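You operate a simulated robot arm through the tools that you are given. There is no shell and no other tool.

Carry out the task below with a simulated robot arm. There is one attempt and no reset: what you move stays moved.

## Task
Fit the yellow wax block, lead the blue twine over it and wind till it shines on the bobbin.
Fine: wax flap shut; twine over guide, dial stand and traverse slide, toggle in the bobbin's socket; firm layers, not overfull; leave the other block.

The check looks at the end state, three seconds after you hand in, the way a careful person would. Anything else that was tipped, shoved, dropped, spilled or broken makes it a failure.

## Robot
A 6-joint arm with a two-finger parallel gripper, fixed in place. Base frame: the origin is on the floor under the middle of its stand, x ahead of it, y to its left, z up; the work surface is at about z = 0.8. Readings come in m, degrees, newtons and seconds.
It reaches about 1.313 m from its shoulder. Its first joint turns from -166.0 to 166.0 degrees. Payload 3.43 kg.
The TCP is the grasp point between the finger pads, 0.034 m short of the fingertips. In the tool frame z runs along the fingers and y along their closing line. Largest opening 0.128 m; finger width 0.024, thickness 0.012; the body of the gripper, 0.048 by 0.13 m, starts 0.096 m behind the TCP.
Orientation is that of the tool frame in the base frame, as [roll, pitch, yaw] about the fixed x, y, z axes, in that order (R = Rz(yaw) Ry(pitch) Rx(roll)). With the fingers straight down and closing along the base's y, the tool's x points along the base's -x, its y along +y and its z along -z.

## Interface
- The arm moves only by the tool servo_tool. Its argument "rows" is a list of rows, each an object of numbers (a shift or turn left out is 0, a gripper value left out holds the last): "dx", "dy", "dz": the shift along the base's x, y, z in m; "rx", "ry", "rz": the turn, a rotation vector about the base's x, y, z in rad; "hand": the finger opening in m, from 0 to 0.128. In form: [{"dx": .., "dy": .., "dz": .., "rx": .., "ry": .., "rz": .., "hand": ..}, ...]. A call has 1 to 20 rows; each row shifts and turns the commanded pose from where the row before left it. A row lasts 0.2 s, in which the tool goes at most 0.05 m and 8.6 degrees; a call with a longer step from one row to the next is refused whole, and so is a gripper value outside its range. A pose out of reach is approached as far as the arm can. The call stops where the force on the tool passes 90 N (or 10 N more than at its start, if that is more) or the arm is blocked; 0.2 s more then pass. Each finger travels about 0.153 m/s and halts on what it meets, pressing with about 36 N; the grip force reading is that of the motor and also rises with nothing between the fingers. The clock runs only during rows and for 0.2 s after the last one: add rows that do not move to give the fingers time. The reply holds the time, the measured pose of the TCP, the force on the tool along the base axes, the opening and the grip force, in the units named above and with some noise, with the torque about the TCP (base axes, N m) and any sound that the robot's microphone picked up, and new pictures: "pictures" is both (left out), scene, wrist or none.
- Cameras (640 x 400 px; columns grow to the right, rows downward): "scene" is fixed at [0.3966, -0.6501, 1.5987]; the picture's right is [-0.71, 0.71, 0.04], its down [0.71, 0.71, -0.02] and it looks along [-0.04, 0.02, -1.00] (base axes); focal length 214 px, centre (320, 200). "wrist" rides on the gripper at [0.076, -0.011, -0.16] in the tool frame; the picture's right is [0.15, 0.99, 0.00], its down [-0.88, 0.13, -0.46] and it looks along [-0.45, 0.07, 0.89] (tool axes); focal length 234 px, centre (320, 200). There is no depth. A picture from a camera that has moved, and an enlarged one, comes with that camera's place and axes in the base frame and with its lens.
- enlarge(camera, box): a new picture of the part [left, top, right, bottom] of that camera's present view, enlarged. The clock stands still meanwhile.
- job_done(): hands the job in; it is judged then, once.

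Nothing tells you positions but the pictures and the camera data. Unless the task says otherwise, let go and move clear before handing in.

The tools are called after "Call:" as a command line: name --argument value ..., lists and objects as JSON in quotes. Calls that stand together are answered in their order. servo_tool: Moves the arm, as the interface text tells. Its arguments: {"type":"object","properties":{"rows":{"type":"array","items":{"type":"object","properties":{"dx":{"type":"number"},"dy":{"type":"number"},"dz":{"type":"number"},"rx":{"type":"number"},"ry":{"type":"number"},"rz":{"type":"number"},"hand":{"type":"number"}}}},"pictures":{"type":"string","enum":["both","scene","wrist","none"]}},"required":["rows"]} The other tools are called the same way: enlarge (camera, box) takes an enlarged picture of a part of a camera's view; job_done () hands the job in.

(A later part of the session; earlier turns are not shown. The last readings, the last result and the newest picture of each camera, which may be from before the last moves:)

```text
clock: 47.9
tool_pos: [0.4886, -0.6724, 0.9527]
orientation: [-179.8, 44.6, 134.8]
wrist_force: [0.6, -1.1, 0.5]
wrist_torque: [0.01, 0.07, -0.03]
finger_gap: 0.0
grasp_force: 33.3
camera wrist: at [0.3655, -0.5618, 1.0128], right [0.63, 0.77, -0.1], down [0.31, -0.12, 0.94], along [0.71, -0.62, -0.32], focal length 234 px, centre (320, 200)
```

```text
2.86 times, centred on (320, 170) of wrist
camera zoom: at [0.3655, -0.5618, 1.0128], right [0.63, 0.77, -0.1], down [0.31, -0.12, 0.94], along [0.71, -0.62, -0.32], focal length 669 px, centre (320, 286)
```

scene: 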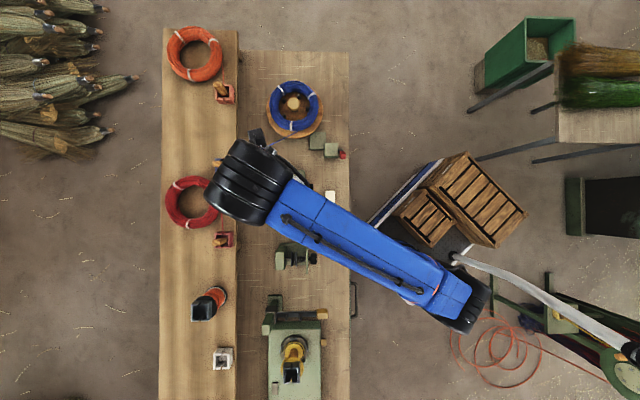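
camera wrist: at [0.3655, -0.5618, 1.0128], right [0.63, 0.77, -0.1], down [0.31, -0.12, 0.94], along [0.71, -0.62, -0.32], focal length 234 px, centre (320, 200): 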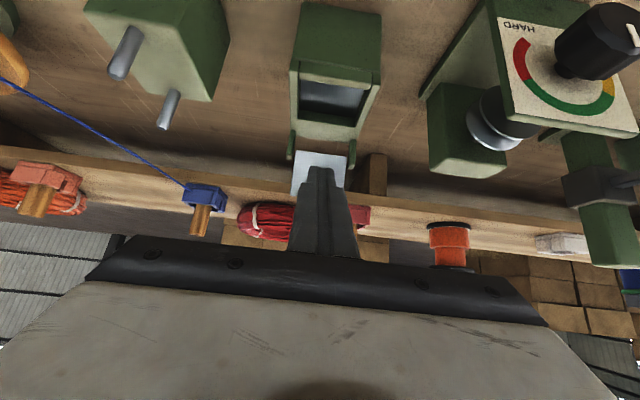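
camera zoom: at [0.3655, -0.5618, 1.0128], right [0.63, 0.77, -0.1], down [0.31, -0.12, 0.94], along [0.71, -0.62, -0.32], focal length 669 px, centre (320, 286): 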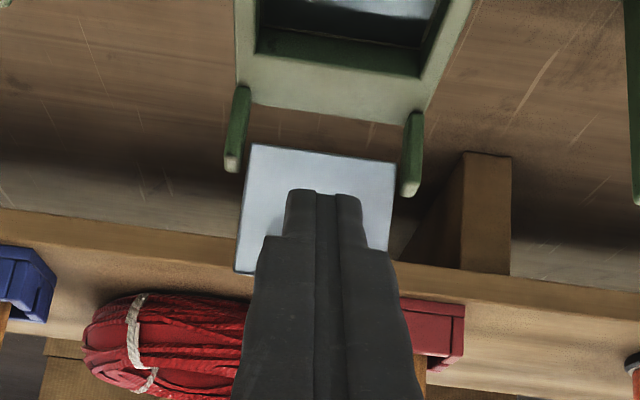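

Call:
servo_tool --rows '[{"dx": -0.015, "dy": 0.015, "dz": 0.015}, {"dx": -0.02, "dy": 0.02, "dz": 0.02}, {"dx": -0.02, "dy": 0.02, "dz": 0.02}, {}]' --pictures "wrist"

Call:
enlarge --camera "wrist" --box '[240, 60, 400, 200]'

```text
clock: 48.9
tool_pos: [0.432, -0.6157, 1.0069]
orientation: [-179.8, 44.7, 134.8]
wrist_force: [0.1, 0.3, 0.4]
wrist_torque: [0.01, 0.03, 0.04]
finger_gap: 0.0
grasp_force: 32.9
camera wrist: at [0.3093, -0.5062, 1.068], right [0.63, 0.77, -0.1], down [0.31, -0.13, 0.94], along [0.71, -0.62, -0.32], focal length 234 px, centre (320, 200)
```

wrist: 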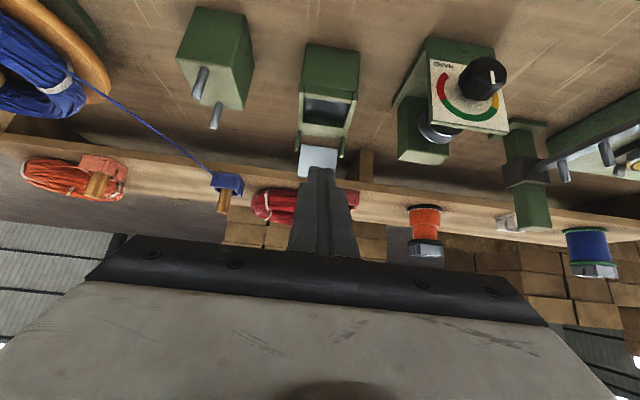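

```text
2.86 times, centred on (320, 130) of wrist
camera zoom: at [0.3093, -0.5062, 1.068], right [0.63, 0.77, -0.1], down [0.31, -0.13, 0.94], along [0.71, -0.62, -0.32], focal length 669 px, centre (320, 400)
```

zoom: 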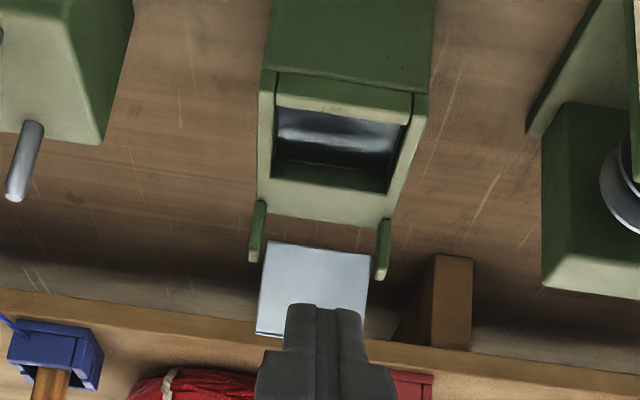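

The flap stays open past vertical and the cavity is clear, roughly 40 × 53 mm. Now back to fetch the yellow block.

Call:
servo_tool --rows '[{"dx": -0.0049, "dy": 0.0116, "dz": 0.01, "rx": 0.0919, "ry": 0.0919}, {"dx": -0.0049, "dy": 0.0116, "rx": 0.0919, "ry": 0.0919}, {"dx": -0.0049, "dy": 0.0116, "rx": 0.0919, "ry": 0.0919}, {"dx": -0.0049, "dy": 0.0116, "rx": 0.0919, "ry": 0.0919}, {"dx": -0.0049, "dy": 0.0116, "rx": 0.0919, "ry": 0.0919, "hand": 0.04}, {"dx": -0.0049, "dy": 0.0116, "dz": -0.02, "rx": 0.0919, "ry": 0.0919, "hand": 0.08}, {"dz": -0.045}, {}]' --pictures "both"

Call:
enlarge --camera "wrist" --box '[240, 100, 400, 230]'

```text
clock: 50.7
tool_pos: [0.4047, -0.5473, 0.9519]
orientation: [-179.7, -0.1, 134.9]
wrist_force: [0.2, 0.3, 0.4]
wrist_torque: [0.03, -0.03, 0.03]
finger_gap: 0.0802
grasp_force: 0.1
camera wrist: at [0.3449, -0.5004, 1.1122], right [0.6, 0.8, 0.0], down [0.72, -0.53, 0.45], along [0.36, -0.27, -0.89], focal length 234 px, centre (320, 200)
```

scene: 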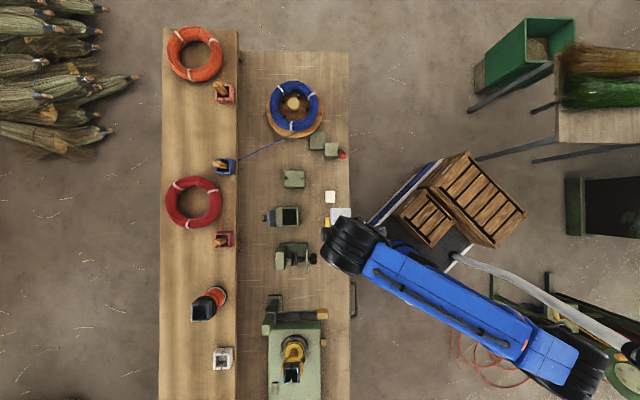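
wrist: 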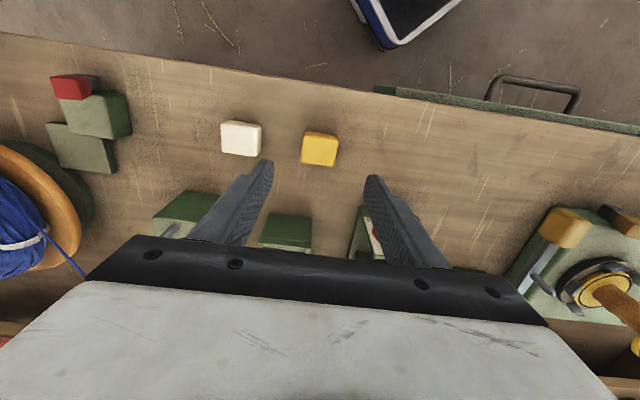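

```text
3.08 times, centred on (320, 165) of wrist
camera zoom: at [0.3449, -0.5004, 1.1122], right [0.6, 0.8, 0.0], down [0.72, -0.53, 0.45], along [0.36, -0.27, -0.89], focal length 720 px, centre (320, 308)
```

zoom: 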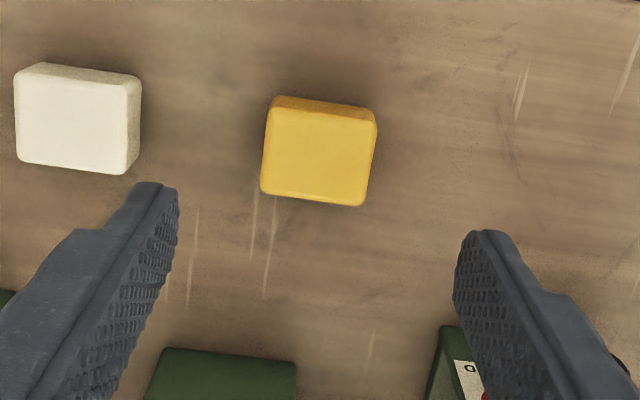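

Call:
servo_tool --rows '[{"dx": -0.0008, "dz": -0.035}, {"dz": -0.035}, {"dz": -0.033}, {}, {"hand": 0.06}, {"hand": 0.03}, {"hand": 0.03}, {"dz": 0.04}, {"dz": 0.05}, {"dz": 0.05}, {"dx": 0.0195, "dy": -0.0295}, {"dx": 0.0195, "dy": -0.0295}, {"dx": 0.0195, "dy": -0.0295}, {"dx": 0.0195, "dy": -0.0295}, {}]' --pictures "wrist"

Call:
enlarge --camera "wrist" --box '[240, 90, 400, 230]'

```text
clock: 53.9
tool_pos: [0.4816, -0.6645, 0.9876]
orientation: [-179.7, -0.1, 134.9]
wrist_force: [-0.2, -0.3, -0.5]
wrist_torque: [0.02, 0.02, 0.0]
finger_gap: 0.0427
grasp_force: 35.9
camera wrist: at [0.4217, -0.6192, 1.1485], right [0.6, 0.8, 0.0], down [0.72, -0.53, 0.45], along [0.36, -0.27, -0.89], focal length 234 px, centre (320, 200)
```

wrist: 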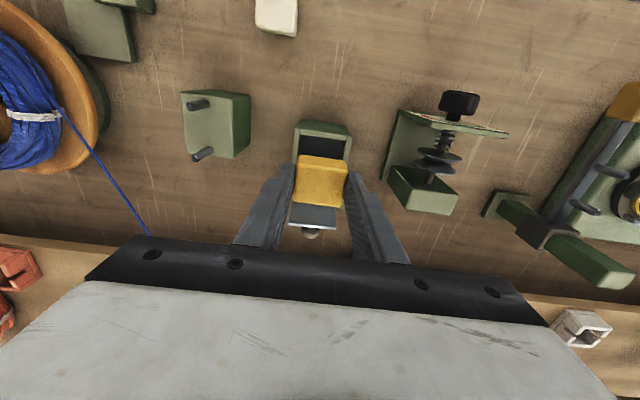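

```text
2.86 times, centred on (320, 160) of wrist
camera zoom: at [0.4217, -0.6192, 1.1485], right [0.6, 0.8, 0.0], down [0.72, -0.53, 0.45], along [0.36, -0.27, -0.89], focal length 669 px, centre (320, 314)
```

zoom: 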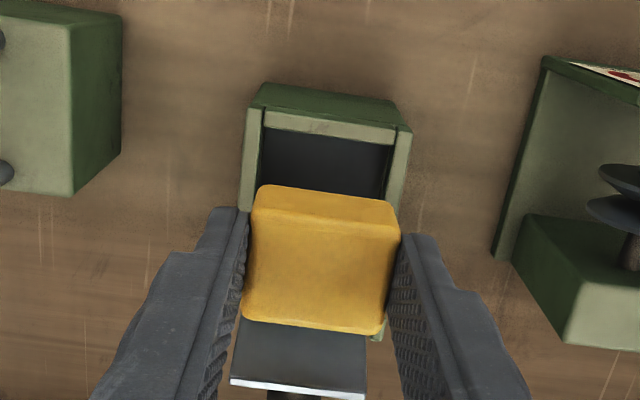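

The block is over the cavity. I'll lower until it is just above the rim and check the front gap.

Call:
servo_tool --rows '[{"dx": -0.0014, "dy": 0.0014, "dz": -0.025}, {"dz": -0.024}, {}]' --pictures "wrist"

Call:
enlarge --camera "wrist" --box '[250, 100, 390, 220]'

```text
clock: 54.7
tool_pos: [0.4807, -0.6642, 0.9405]
orientation: [-179.8, -0.1, 134.9]
wrist_force: [-0.6, -0.2, -0.6]
wrist_torque: [-0.05, -0.01, 0.02]
finger_gap: 0.0428
grasp_force: 36.1
camera wrist: at [0.4216, -0.6179, 1.0996], right [0.6, 0.8, 0.0], down [0.72, -0.53, 0.45], along [0.36, -0.27, -0.89], focal length 234 px, centre (320, 200)
```

wrist: 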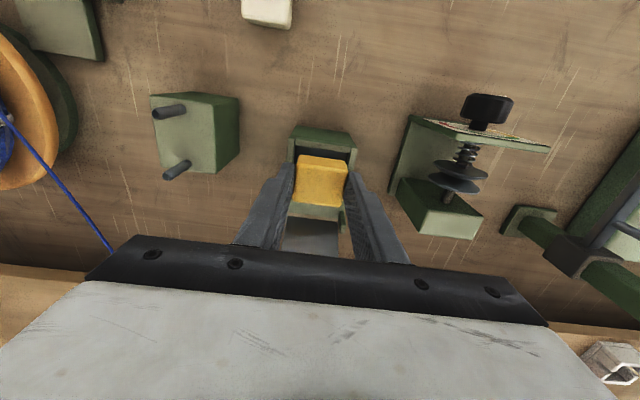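

```text
3.33 times, centred on (320, 160) of wrist
camera zoom: at [0.4216, -0.6179, 1.0996], right [0.6, 0.8, 0.0], down [0.72, -0.53, 0.45], along [0.36, -0.27, -0.89], focal length 781 px, centre (320, 333)
```

zoom: 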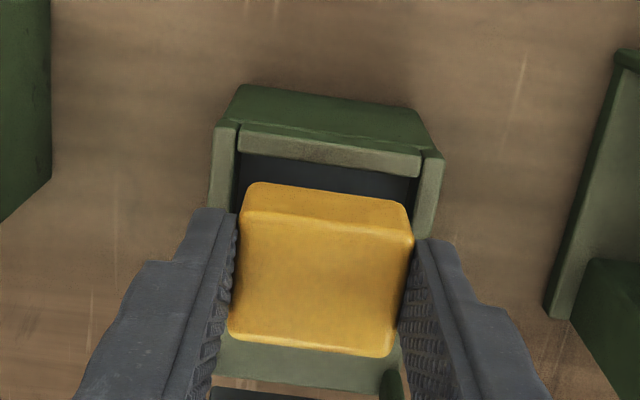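

Call:
servo_tool --rows '[{"dx": -0.0004, "dy": 0.0011, "dz": -0.008}, {"dz": -0.008}, {"dz": -0.006}, {}]' --pictures "wrist"

Call:
enlarge --camera "wrist" --box '[250, 100, 390, 220]'

```text
clock: 55.7
tool_pos: [0.48, -0.6623, 0.9172]
orientation: [-179.8, -0.1, 134.8]
wrist_force: [0.0, 0.0, -1.2]
wrist_torque: [-0.02, -0.01, 0.0]
finger_gap: 0.0428
grasp_force: 35.8
camera wrist: at [0.4214, -0.6166, 1.0774], right [0.6, 0.8, 0.0], down [0.72, -0.53, 0.45], along [0.36, -0.27, -0.89], focal length 234 px, centre (320, 200)
```

wrist: 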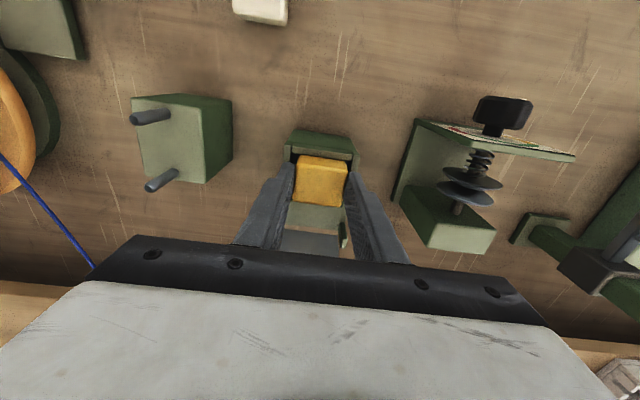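

```text
3.33 times, centred on (320, 160) of wrist
camera zoom: at [0.4214, -0.6166, 1.0774], right [0.6, 0.8, 0.0], down [0.72, -0.53, 0.45], along [0.36, -0.27, -0.89], focal length 781 px, centre (320, 333)
```

zoom: 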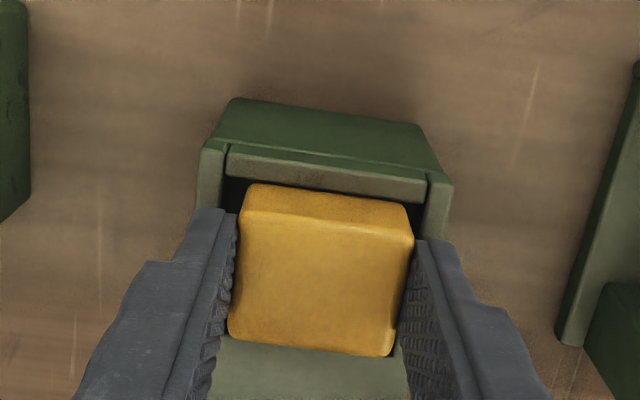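

The block is inside the cavity mouth without contact forces. I'll open and lift away.

Call:
servo_tool --rows '[{"hand": 0.048}, {"hand": 0.06}, {"dz": 0.03}, {"dz": 0.04}, {"dx": 0.015, "dy": -0.015}, {}]' --pictures "wrist"

Call:
enlarge --camera "wrist" --box '[250, 80, 390, 200]'

```text
clock: 57.1
tool_pos: [0.4963, -0.68, 0.9868]
orientation: [-179.7, -0.1, 134.9]
wrist_force: [0.9, -0.5, 0.0]
wrist_torque: [0.01, -0.02, 0.0]
finger_gap: 0.06
grasp_force: 0.1
camera wrist: at [0.4373, -0.6335, 1.147], right [0.6, 0.8, 0.0], down [0.72, -0.53, 0.45], along [0.36, -0.27, -0.89], focal length 234 px, centre (320, 200)
```

wrist: 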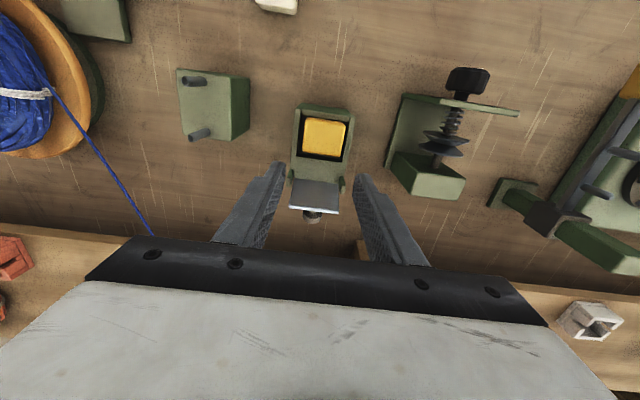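

```text
3.33 times, centred on (320, 140) of wrist
camera zoom: at [0.4373, -0.6335, 1.147], right [0.6, 0.8, 0.0], down [0.72, -0.53, 0.45], along [0.36, -0.27, -0.89], focal length 781 px, centre (320, 400)
```

zoom: 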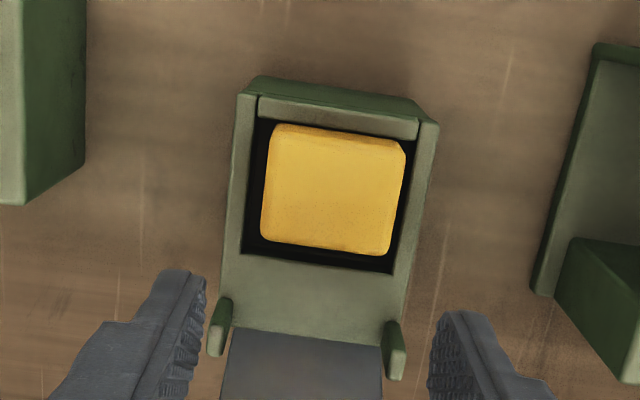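

The yellow block is seated in the cavity with the flap standing open. Next is the toggle: I'll rise and fly over the raised shelf to inspect it from above.

Call:
servo_tool --rows '[{"dz": 0.045}, {"dz": 0.045}, {"dx": -0.003, "dy": -0.042}, {"dx": -0.003, "dy": -0.042}, {"dx": -0.003, "dy": -0.042}, {"dx": -0.003, "dy": -0.042}, {"dx": -0.003, "dy": -0.042}, {}]' --pictures "wrist"

Call:
enlarge --camera "wrist" --box '[230, 100, 410, 240]'

```text
clock: 58.9
tool_pos: [0.4685, -0.8498, 1.0272]
orientation: [-179.7, 0.1, 134.9]
wrist_force: [0.8, 0.1, 1.3]
wrist_torque: [0.04, -0.02, 0.05]
finger_gap: 0.0602
grasp_force: 0.0
out of reach, approached as far as the arm can: row 5, 6, 7
camera wrist: at [0.4097, -0.8021, 1.1868], right [0.6, 0.8, -0.01], down [0.72, -0.53, 0.46], along [0.36, -0.28, -0.89], focal length 234 px, centre (320, 200)
```

wrist: 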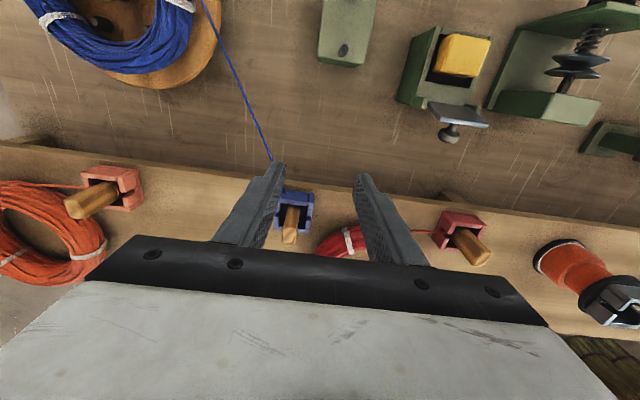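

```text
2.86 times, centred on (320, 170) of wrist
camera zoom: at [0.4097, -0.8021, 1.1868], right [0.6, 0.8, -0.01], down [0.72, -0.53, 0.46], along [0.36, -0.28, -0.89], focal length 669 px, centre (320, 286)
```

zoom: 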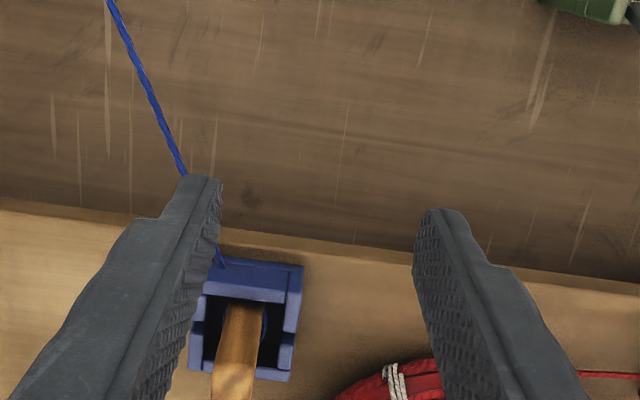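

Straight-down reach runs out here, but tilting the tool outward gains reach. I'll tilt 45° and look at the toggle.

Call:
servo_tool --rows '[{"dz": 0.01, "rx": -0.0926, "ry": -0.0926}, {"dz": 0.01, "rx": -0.0926, "ry": -0.0926}, {"dz": 0.01, "rx": -0.0926, "ry": -0.0926}, {"dz": 0.005, "rx": -0.0926, "ry": -0.0926}, {"rx": -0.0926, "ry": -0.0926, "hand": 0.08}, {"rx": -0.0926, "ry": -0.0926}, {}]' --pictures "both"

Call:
enlarge --camera "wrist" --box '[230, 80, 410, 230]'

```text
clock: 60.5
tool_pos: [0.4692, -0.8499, 1.0646]
orientation: [-179.9, 45.1, 134.9]
wrist_force: [-0.1, 0.0, 0.8]
wrist_torque: [0.0, 0.0, -0.04]
finger_gap: 0.08
grasp_force: 0.1
camera wrist: at [0.3452, -0.7387, 1.1237], right [0.63, 0.77, -0.1], down [0.3, -0.12, 0.94], along [0.72, -0.63, -0.31], focal length 234 px, centre (320, 200)
```

scene: 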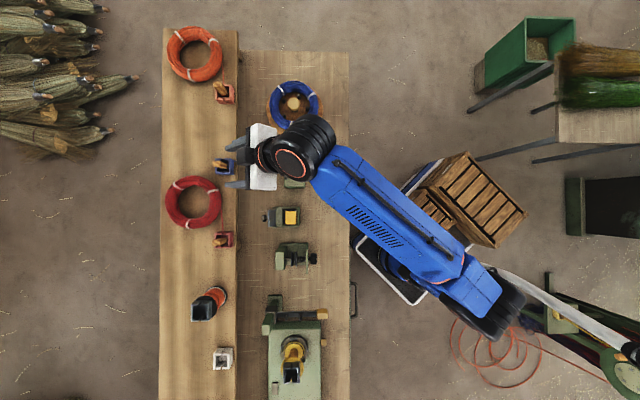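
wrist: 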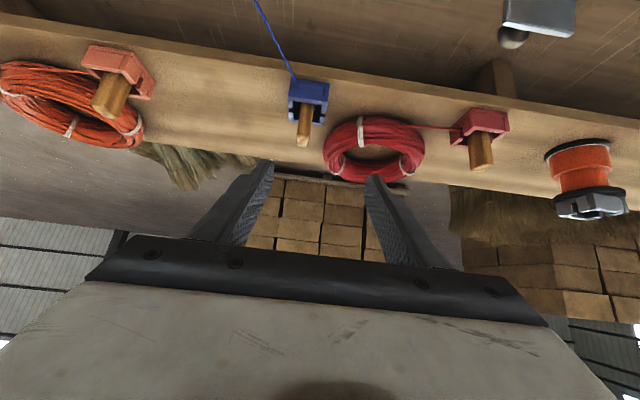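

```text
2.67 times, centred on (320, 155) of wrist
camera zoom: at [0.3452, -0.7387, 1.1237], right [0.63, 0.77, -0.1], down [0.3, -0.12, 0.94], along [0.72, -0.63, -0.31], focal length 624 px, centre (320, 320)
```

zoom: 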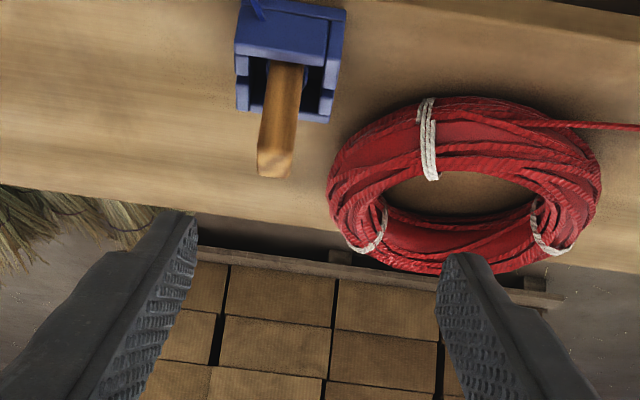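

The tilted pose reaches. The toggle stands upright at about W −1.015, S −0.291 with its top near z 0.97. I'll go to a pre-grasp point along the tilted approach.

Call:
servo_tool --rows '[{"dx": 0.003, "dy": -0.013, "dz": -0.02, "hand": 0.055}, {"dx": 0.003, "dy": -0.013, "dz": -0.02}, {"dx": 0.0035, "dy": -0.0143, "dz": -0.02}, {}]' --pictures "wrist"

Call:
enlarge --camera "wrist" --box '[240, 100, 400, 230]'

```text
clock: 61.5
tool_pos: [0.4816, -0.8884, 1.0042]
orientation: [-179.9, 45.0, 134.9]
wrist_force: [0.0, -0.2, 0.1]
wrist_torque: [0.02, -0.03, 0.03]
finger_gap: 0.0551
grasp_force: 0.2
camera wrist: at [0.3557, -0.7786, 1.0642], right [0.63, 0.77, -0.1], down [0.31, -0.12, 0.94], along [0.72, -0.63, -0.31], focal length 234 px, centre (320, 200)
```

wrist: 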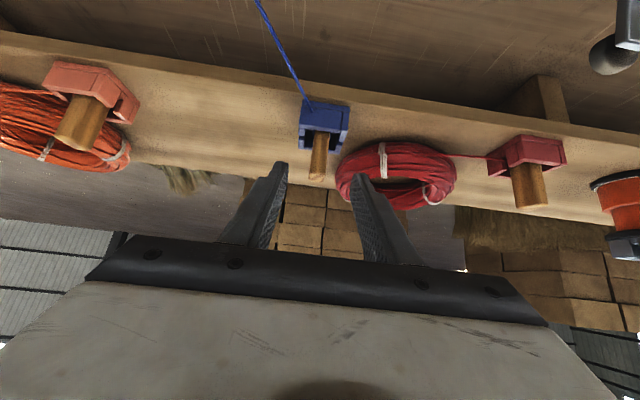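

```text
3.08 times, centred on (320, 165) of wrist
camera zoom: at [0.3557, -0.7786, 1.0642], right [0.63, 0.77, -0.1], down [0.31, -0.12, 0.94], along [0.72, -0.63, -0.31], focal length 720 px, centre (320, 308)
```

zoom: 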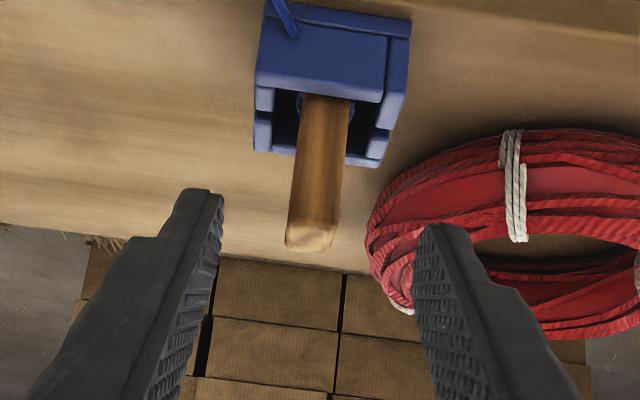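

Call:
servo_tool --rows '[{"dx": 0.0074, "dy": -0.0083, "dz": -0.011}, {"dx": 0.0074, "dy": -0.0083, "dz": -0.011}, {"dx": 0.0074, "dy": -0.0083, "dz": -0.011}, {"dx": 0.0074, "dy": -0.0083, "dz": -0.011}, {}]' --pictures "wrist"

Call:
enlarge --camera "wrist" --box '[240, 100, 400, 230]'

```text
clock: 62.7
tool_pos: [0.5089, -0.9229, 0.9599]
orientation: [-179.9, 45.0, 135.0]
wrist_force: [-0.3, 0.1, 0.4]
wrist_torque: [0.02, -0.01, 0.01]
finger_gap: 0.0549
grasp_force: 0.0
camera wrist: at [0.3854, -0.8116, 1.0197], right [0.63, 0.77, -0.1], down [0.31, -0.12, 0.94], along [0.72, -0.63, -0.31], focal length 234 px, centre (320, 200)
```

wrist: 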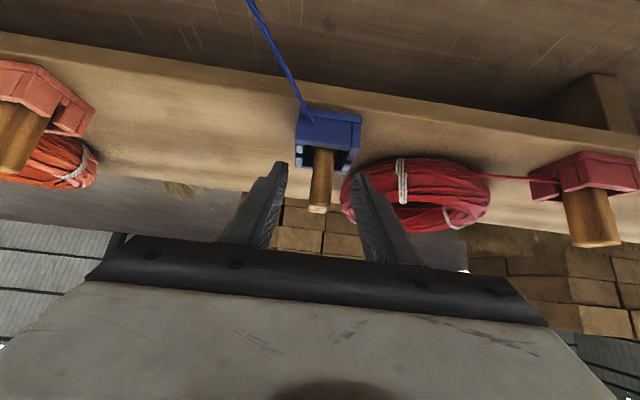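

```text
3.08 times, centred on (320, 165) of wrist
camera zoom: at [0.3854, -0.8116, 1.0197], right [0.63, 0.77, -0.1], down [0.31, -0.12, 0.94], along [0.72, -0.63, -0.31], focal length 720 px, centre (320, 308)
```

zoom: 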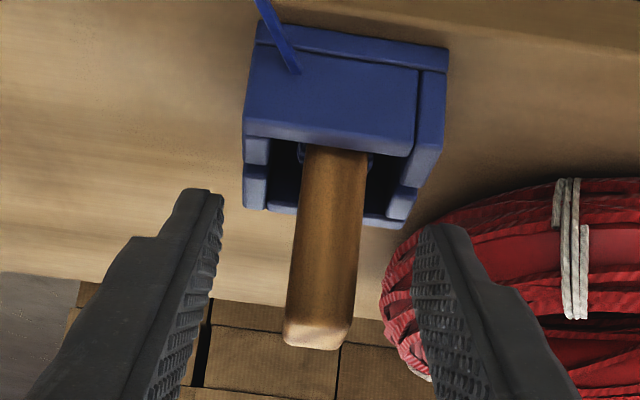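

Call:
servo_tool --rows '[{"dx": 0.0053, "dy": -0.0018}, {"hand": 0.03}, {"hand": 0.01}, {"hand": 0.01}, {}]' --pictures "wrist"

Call:
enlarge --camera "wrist" --box '[240, 100, 400, 230]'

```text
clock: 63.9
tool_pos: [0.5121, -0.9251, 0.9595]
orientation: [-179.9, 44.9, 134.8]
wrist_force: [-18.7, -14.5, -3.5]
wrist_torque: [-1.05, 1.31, -0.89]
finger_gap: 0.0478
grasp_force: 45.1
camera wrist: at [0.3891, -0.8144, 1.0192], right [0.63, 0.77, -0.1], down [0.31, -0.12, 0.94], along [0.71, -0.63, -0.31], focal length 234 px, centre (320, 200)
```

wrist: 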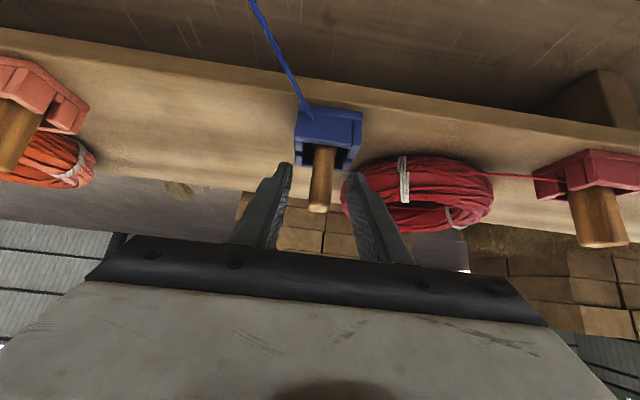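

```text
3.08 times, centred on (320, 165) of wrist
camera zoom: at [0.3891, -0.8144, 1.0192], right [0.63, 0.77, -0.1], down [0.31, -0.12, 0.94], along [0.71, -0.63, -0.31], focal length 720 px, centre (320, 308)
```

zoom: 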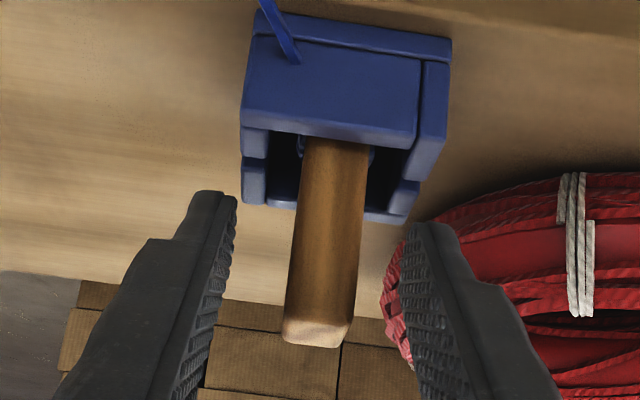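

The fingertips met the cradle's sides instead of the toggle; the cradle rim is higher than I thought, about z 0.932. I'll open, rise a bit and grip only the exposed upper part.

Call:
servo_tool --rows '[{"hand": 0.058}, {"hand": 0.058}, {"dx": -0.0021, "dy": 0.0021, "dz": 0.008}, {"dz": 0.006}, {}]' --pictures "wrist"

Call:
enlarge --camera "wrist" --box '[240, 100, 400, 230]'

```text
clock: 65.1
tool_pos: [0.5123, -0.9227, 0.9743]
orientation: [-179.8, 45.0, 134.9]
wrist_force: [-0.3, 0.9, 0.9]
wrist_torque: [-0.01, 0.0, 0.0]
finger_gap: 0.0578
grasp_force: 0.0
camera wrist: at [0.3884, -0.8116, 1.0337], right [0.63, 0.77, -0.1], down [0.31, -0.12, 0.94], along [0.71, -0.63, -0.31], focal length 234 px, centre (320, 200)
```

wrist: 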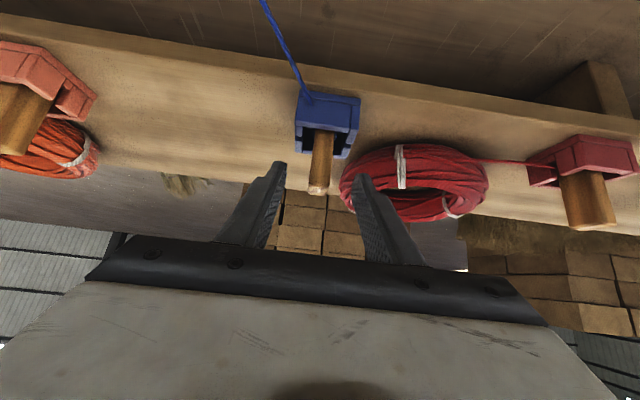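

```text
3.08 times, centred on (320, 165) of wrist
camera zoom: at [0.3884, -0.8116, 1.0337], right [0.63, 0.77, -0.1], down [0.31, -0.12, 0.94], along [0.71, -0.63, -0.31], focal length 720 px, centre (320, 308)
```

zoom: 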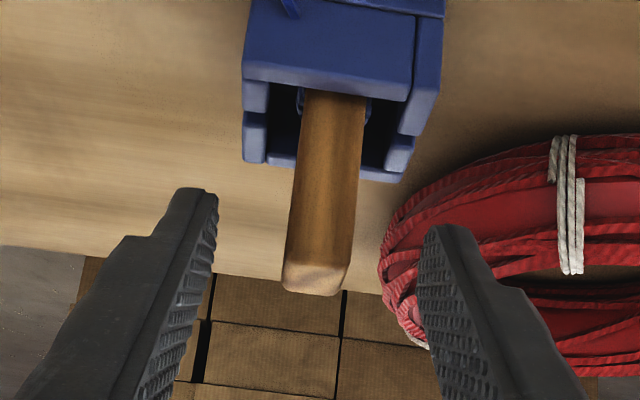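

Call:
servo_tool --rows '[{"hand": 0.035}, {"hand": 0.015}, {"hand": 0.01}, {}]' --pictures "wrist"

Call:
enlarge --camera "wrist" --box '[240, 100, 400, 230]'

```text
clock: 66.1
tool_pos: [0.5115, -0.9208, 0.974]
orientation: [-180.0, 44.9, 135.0]
wrist_force: [-0.5, 0.8, -0.5]
wrist_torque: [0.02, -0.02, 0.01]
finger_gap: 0.0146
grasp_force: 36.2
camera wrist: at [0.3884, -0.8116, 1.0336], right [0.63, 0.77, -0.1], down [0.31, -0.12, 0.94], along [0.72, -0.63, -0.31], focal length 234 px, centre (320, 200)
```

wrist: 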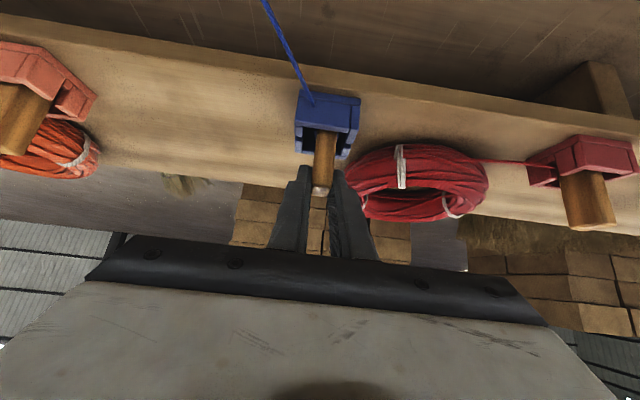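

```text
3.08 times, centred on (320, 165) of wrist
camera zoom: at [0.3884, -0.8116, 1.0336], right [0.63, 0.77, -0.1], down [0.31, -0.12, 0.94], along [0.72, -0.63, -0.31], focal length 720 px, centre (320, 308)
```

zoom: 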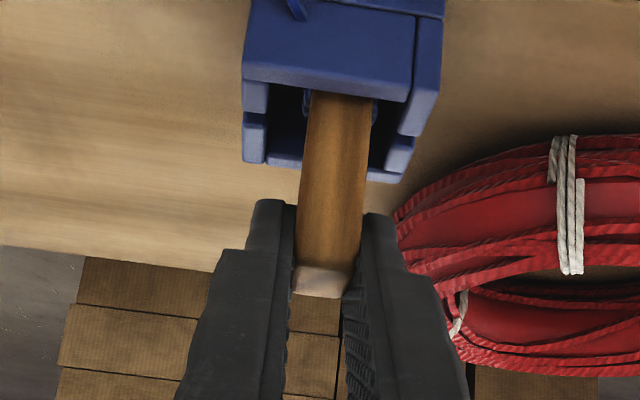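

The toggle is gripped at 14.6 mm. I'll lift it straight up out of the cradle and watch the force for twine drag.

Call:
servo_tool --rows '[{"dz": 0.015}, {"dz": 0.02}, {"dz": 0.02}, {"dz": 0.015}, {}]' --pictures "both"

Call:
enlarge --camera "wrist" --box '[240, 80, 400, 230]'

```text
clock: 67.3
tool_pos: [0.5096, -0.924, 1.0448]
orientation: [-179.9, 44.9, 134.9]
wrist_force: [1.2, 0.1, -0.3]
wrist_torque: [0.01, -0.01, -0.05]
finger_gap: 0.0147
grasp_force: 35.9
camera wrist: at [0.3873, -0.8133, 1.1036], right [0.63, 0.77, -0.1], down [0.31, -0.12, 0.94], along [0.72, -0.63, -0.31], focal length 234 px, centre (320, 200)
```

scene: 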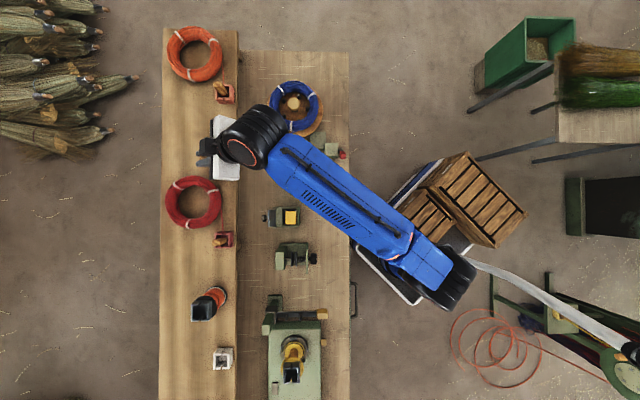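
wrist: 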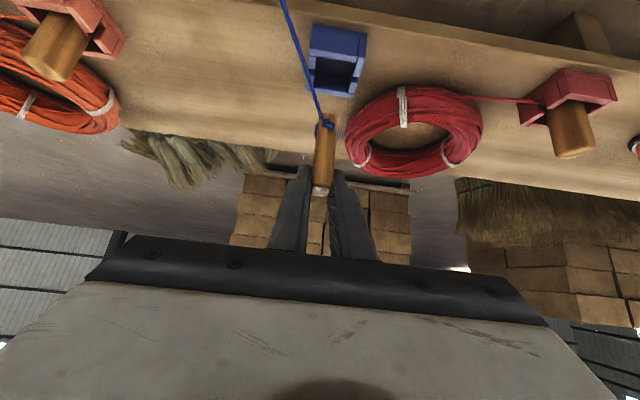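

```text
2.67 times, centred on (320, 155) of wrist
camera zoom: at [0.3873, -0.8133, 1.1036], right [0.63, 0.77, -0.1], down [0.31, -0.12, 0.94], along [0.72, -0.63, -0.31], focal length 624 px, centre (320, 320)
```

zoom: 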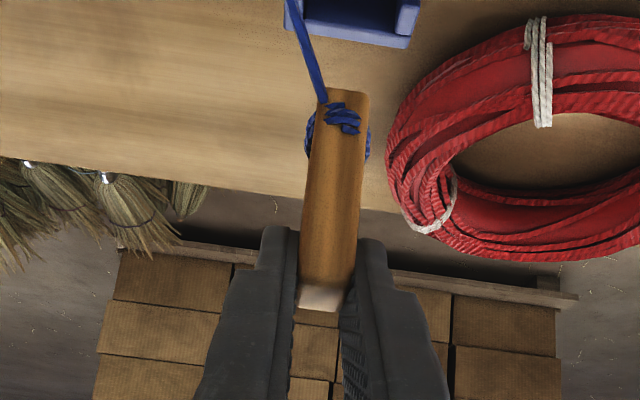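

The toggle is out, with the twine knotted near its lower end and no drag felt. I'll carry it up and over to the coil side of the guide, keeping it high so the twine stays taut.

Call:
servo_tool --rows '[{"dx": -0.0218, "dy": 0.0224, "dz": 0.0193}, {"dx": -0.0218, "dy": 0.0224, "dz": 0.0193}, {"dx": -0.0218, "dy": 0.0224, "dz": 0.0193}, {"dx": -0.0218, "dy": 0.0224, "dz": 0.0193}, {"dx": -0.0218, "dy": 0.0224, "dz": 0.0193}, {"dx": -0.0218, "dy": 0.0224, "dz": 0.0193}, {"dx": -0.0218, "dy": 0.0224, "dz": 0.0193}, {}]' --pictures "both"

Call:
enlarge --camera "wrist" --box '[180, 60, 420, 230]'

Call:
enlarge --camera "scene" --box '[240, 70, 360, 200]'

```text
clock: 69.1
tool_pos: [0.3596, -0.7666, 1.1793]
orientation: [-179.9, 45.0, 134.9]
wrist_force: [-0.2, 0.9, -0.3]
wrist_torque: [0.0, -0.01, 0.02]
finger_gap: 0.0145
grasp_force: 35.4
camera wrist: at [0.2357, -0.6562, 1.2387], right [0.63, 0.77, -0.1], down [0.31, -0.12, 0.94], along [0.72, -0.63, -0.31], focal length 234 px, centre (320, 200)
```

scene: 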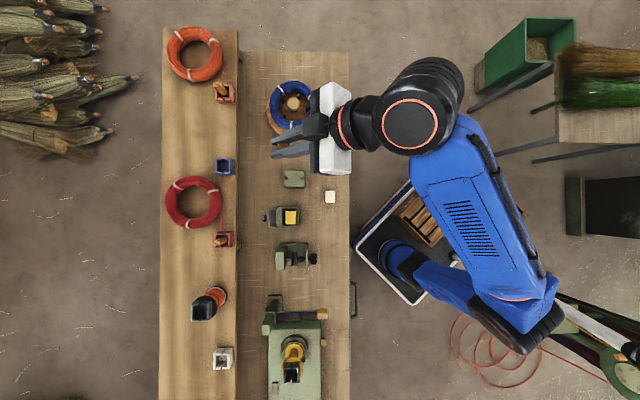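
wrist: 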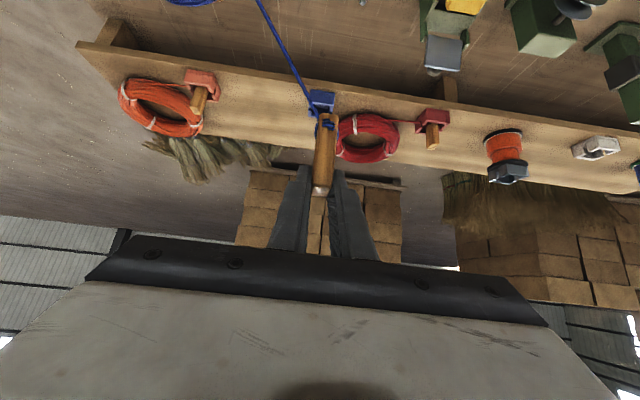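

```text
2.35 times, centred on (300, 145) of wrist
camera zoom: at [0.2357, -0.6562, 1.2387], right [0.63, 0.77, -0.1], down [0.31, -0.12, 0.94], along [0.72, -0.63, -0.31], focal length 551 px, centre (367, 329)
```

zoom: 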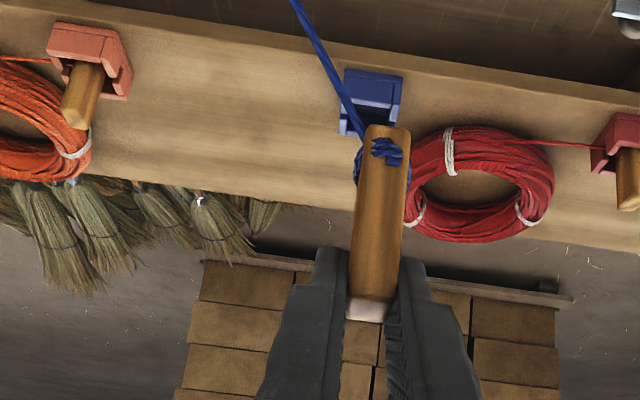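

```text
3.08 times, centred on (300, 135) of scene
camera zoom: at [0.3966, -0.6501, 1.5987], right [-0.71, 0.71, 0.04], down [0.71, 0.71, -0.02], along [-0.04, 0.02, -1.0], focal length 660 px, centre (382, 400)
```

zoom: 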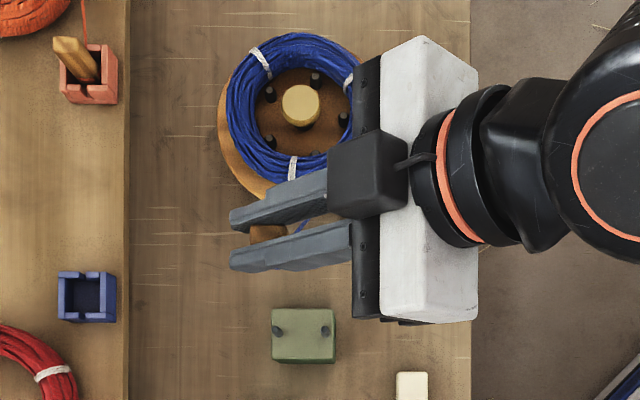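

The twine runs straight from the coil to the toggle. Now I carry it over the guide between the pins, descending toward the wax box along W ≈ −0.80.

Call:
servo_tool --rows '[{"dx": 0.0266, "dy": 0.0266, "dz": -0.024}, {"dx": 0.0266, "dy": 0.0266, "dz": -0.024}, {"dx": 0.0266, "dy": 0.0266, "dz": -0.024}, {"dx": 0.0266, "dy": 0.0266, "dz": -0.024}, {"dx": 0.0266, "dy": 0.0266, "dz": -0.024}, {}]' --pictures "both"

Call:
enlarge --camera "scene" --box '[250, 80, 370, 220]'

Call:
enlarge --camera "wrist" --box '[120, 0, 420, 220]'

```text
clock: 70.5
tool_pos: [0.4918, -0.6359, 1.0576]
orientation: [-179.9, 44.9, 134.9]
wrist_force: [0.2, 1.3, 0.1]
wrist_torque: [0.02, 0.01, 0.0]
finger_gap: 0.0145
grasp_force: 35.6
camera wrist: at [0.3687, -0.5246, 1.1175], right [0.63, 0.77, -0.11], down [0.31, -0.12, 0.94], along [0.72, -0.63, -0.31], focal length 234 px, centre (320, 200)
```

scene: 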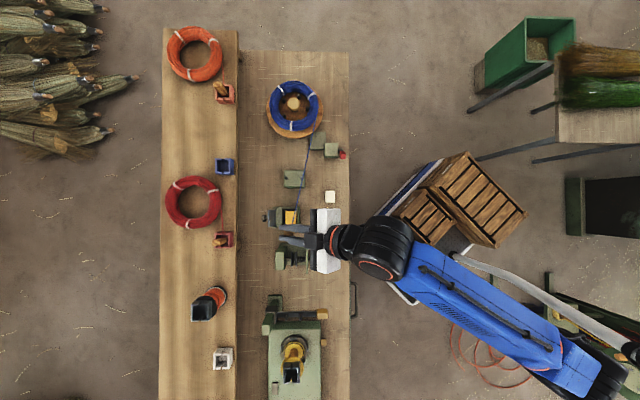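
wrist: 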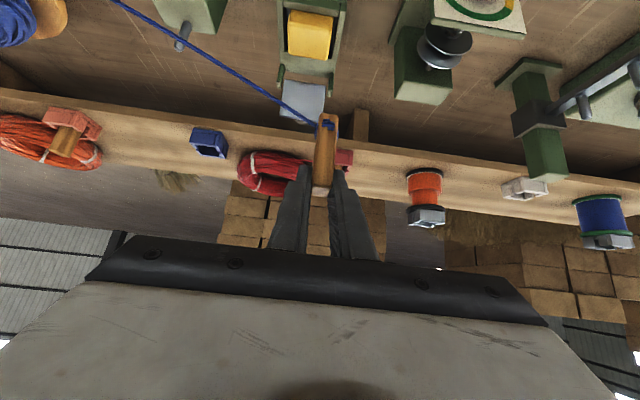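

```text
2.86 times, centred on (310, 150) of scene
camera zoom: at [0.3966, -0.6501, 1.5987], right [-0.71, 0.71, 0.04], down [0.71, 0.71, -0.02], along [-0.04, 0.02, -1.0], focal length 613 px, centre (349, 343)
```

zoom: 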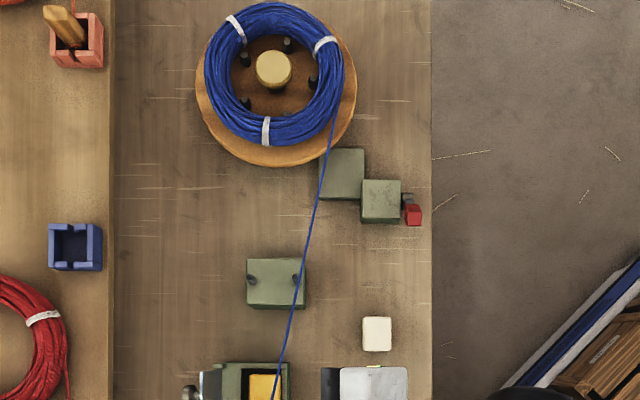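

```text
1.82 times, centred on (270, 110) of wrist
camera zoom: at [0.3687, -0.5246, 1.1175], right [0.63, 0.77, -0.11], down [0.31, -0.12, 0.94], along [0.72, -0.63, -0.31], focal length 426 px, centre (411, 364)
```

zoom: 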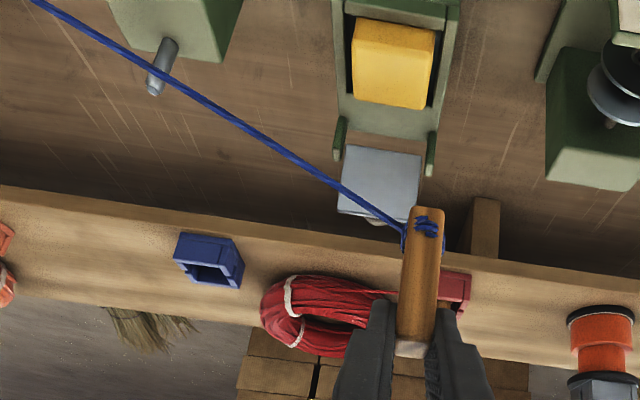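

The twine leaves the coil on its robot side and passes right over the guide's near pin. I'll swing the toggle outward so the twine lies between the pins, then lower it between the wax box and the dial stand.

Call:
servo_tool --rows '[{"dx": 0.0331, "dy": -0.007}, {"dx": 0.0331, "dy": -0.007}, {}]' --pictures "wrist"

Call:
enlarge --camera "scene" --box '[250, 130, 370, 270]'

Call:
enlarge --camera "wrist" --box '[120, 0, 420, 220]'

```text
clock: 71.3
tool_pos: [0.5589, -0.6482, 1.0597]
orientation: [-179.9, 45.0, 134.9]
wrist_force: [0.0, 0.2, 0.0]
wrist_torque: [0.03, -0.03, 0.0]
finger_gap: 0.0146
grasp_force: 36.1
camera wrist: at [0.4347, -0.5375, 1.119], right [0.63, 0.77, -0.1], down [0.31, -0.12, 0.94], along [0.71, -0.63, -0.31], focal length 234 px, centre (320, 200)
```

wrist: 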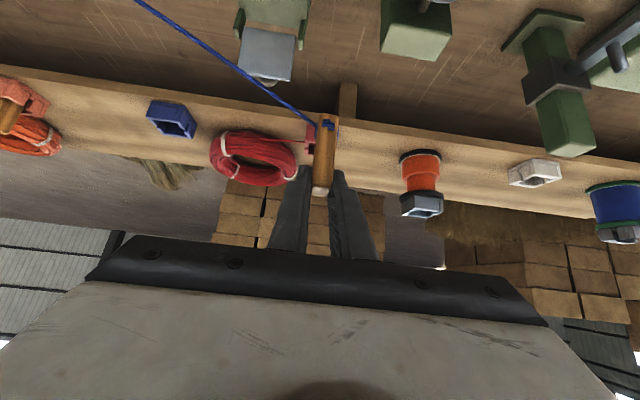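

```text
2.86 times, centred on (310, 200) of scene
camera zoom: at [0.3966, -0.6501, 1.5987], right [-0.71, 0.71, 0.04], down [0.71, 0.71, -0.02], along [-0.04, 0.02, -1.0], focal length 613 px, centre (349, 200)
```

zoom: 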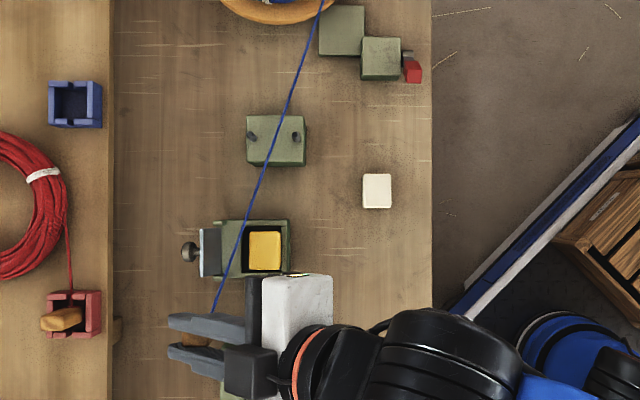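

```text
1.82 times, centred on (270, 110) of wrist
camera zoom: at [0.4347, -0.5375, 1.119], right [0.63, 0.77, -0.1], down [0.31, -0.12, 0.94], along [0.71, -0.63, -0.31], focal length 426 px, centre (411, 364)
```

zoom: 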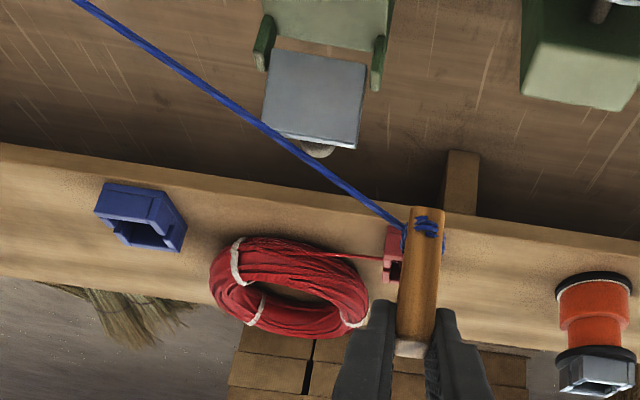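

The twine now runs between the pins. I'll lower the toggle so it settles into the guide.

Call:
servo_tool --rows '[{"dz": -0.025}, {"dz": -0.025}, {"dz": -0.02}, {}]' --pictures "wrist"

Call:
enlarge --camera "scene" --box '[260, 150, 340, 230]'

Call:
enlarge --camera "wrist" --box '[60, 0, 380, 220]'

```text
clock: 72.3
tool_pos: [0.559, -0.6457, 0.9885]
orientation: [-180.0, 44.9, 134.8]
wrist_force: [-0.5, 0.4, -0.5]
wrist_torque: [0.02, 0.03, 0.0]
finger_gap: 0.0146
grasp_force: 35.9
camera wrist: at [0.4351, -0.5349, 1.0483], right [0.63, 0.77, -0.11], down [0.31, -0.12, 0.94], along [0.72, -0.63, -0.31], focal length 234 px, centre (320, 200)
```

wrist: 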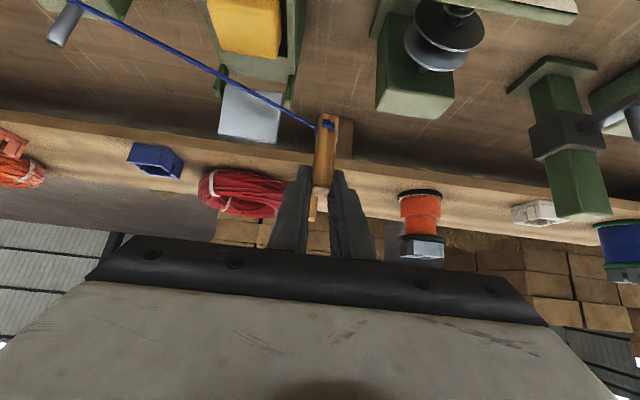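

```text
5.00 times, centred on (300, 190) of scene
camera zoom: at [0.3966, -0.6501, 1.5987], right [-0.71, 0.71, 0.04], down [0.71, 0.71, -0.02], along [-0.04, 0.02, -1.0], focal length 1072 px, centre (420, 250)
```

zoom: 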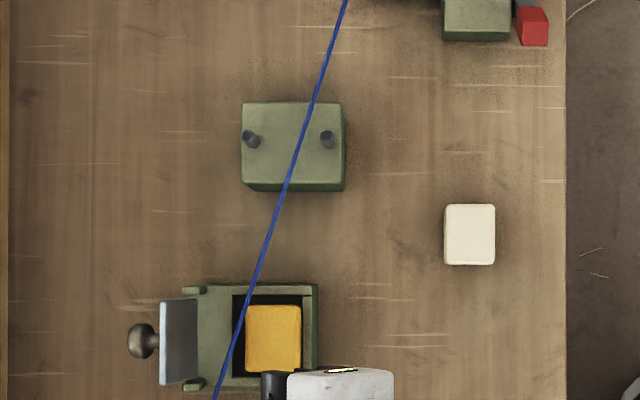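

```text
1.82 times, centred on (220, 110) of wrist
camera zoom: at [0.4351, -0.5349, 1.0483], right [0.63, 0.77, -0.11], down [0.31, -0.12, 0.94], along [0.72, -0.63, -0.31], focal length 426 px, centre (502, 364)
```

zoom: 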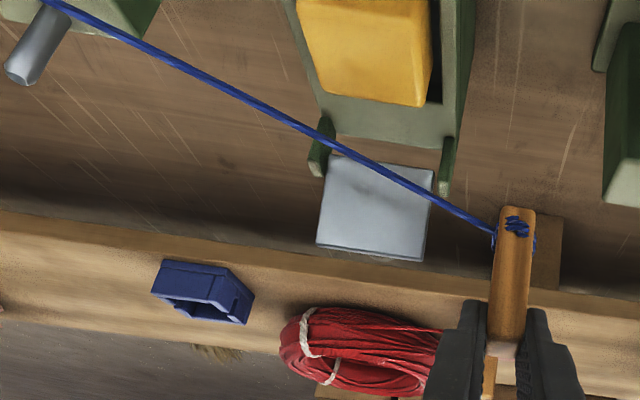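

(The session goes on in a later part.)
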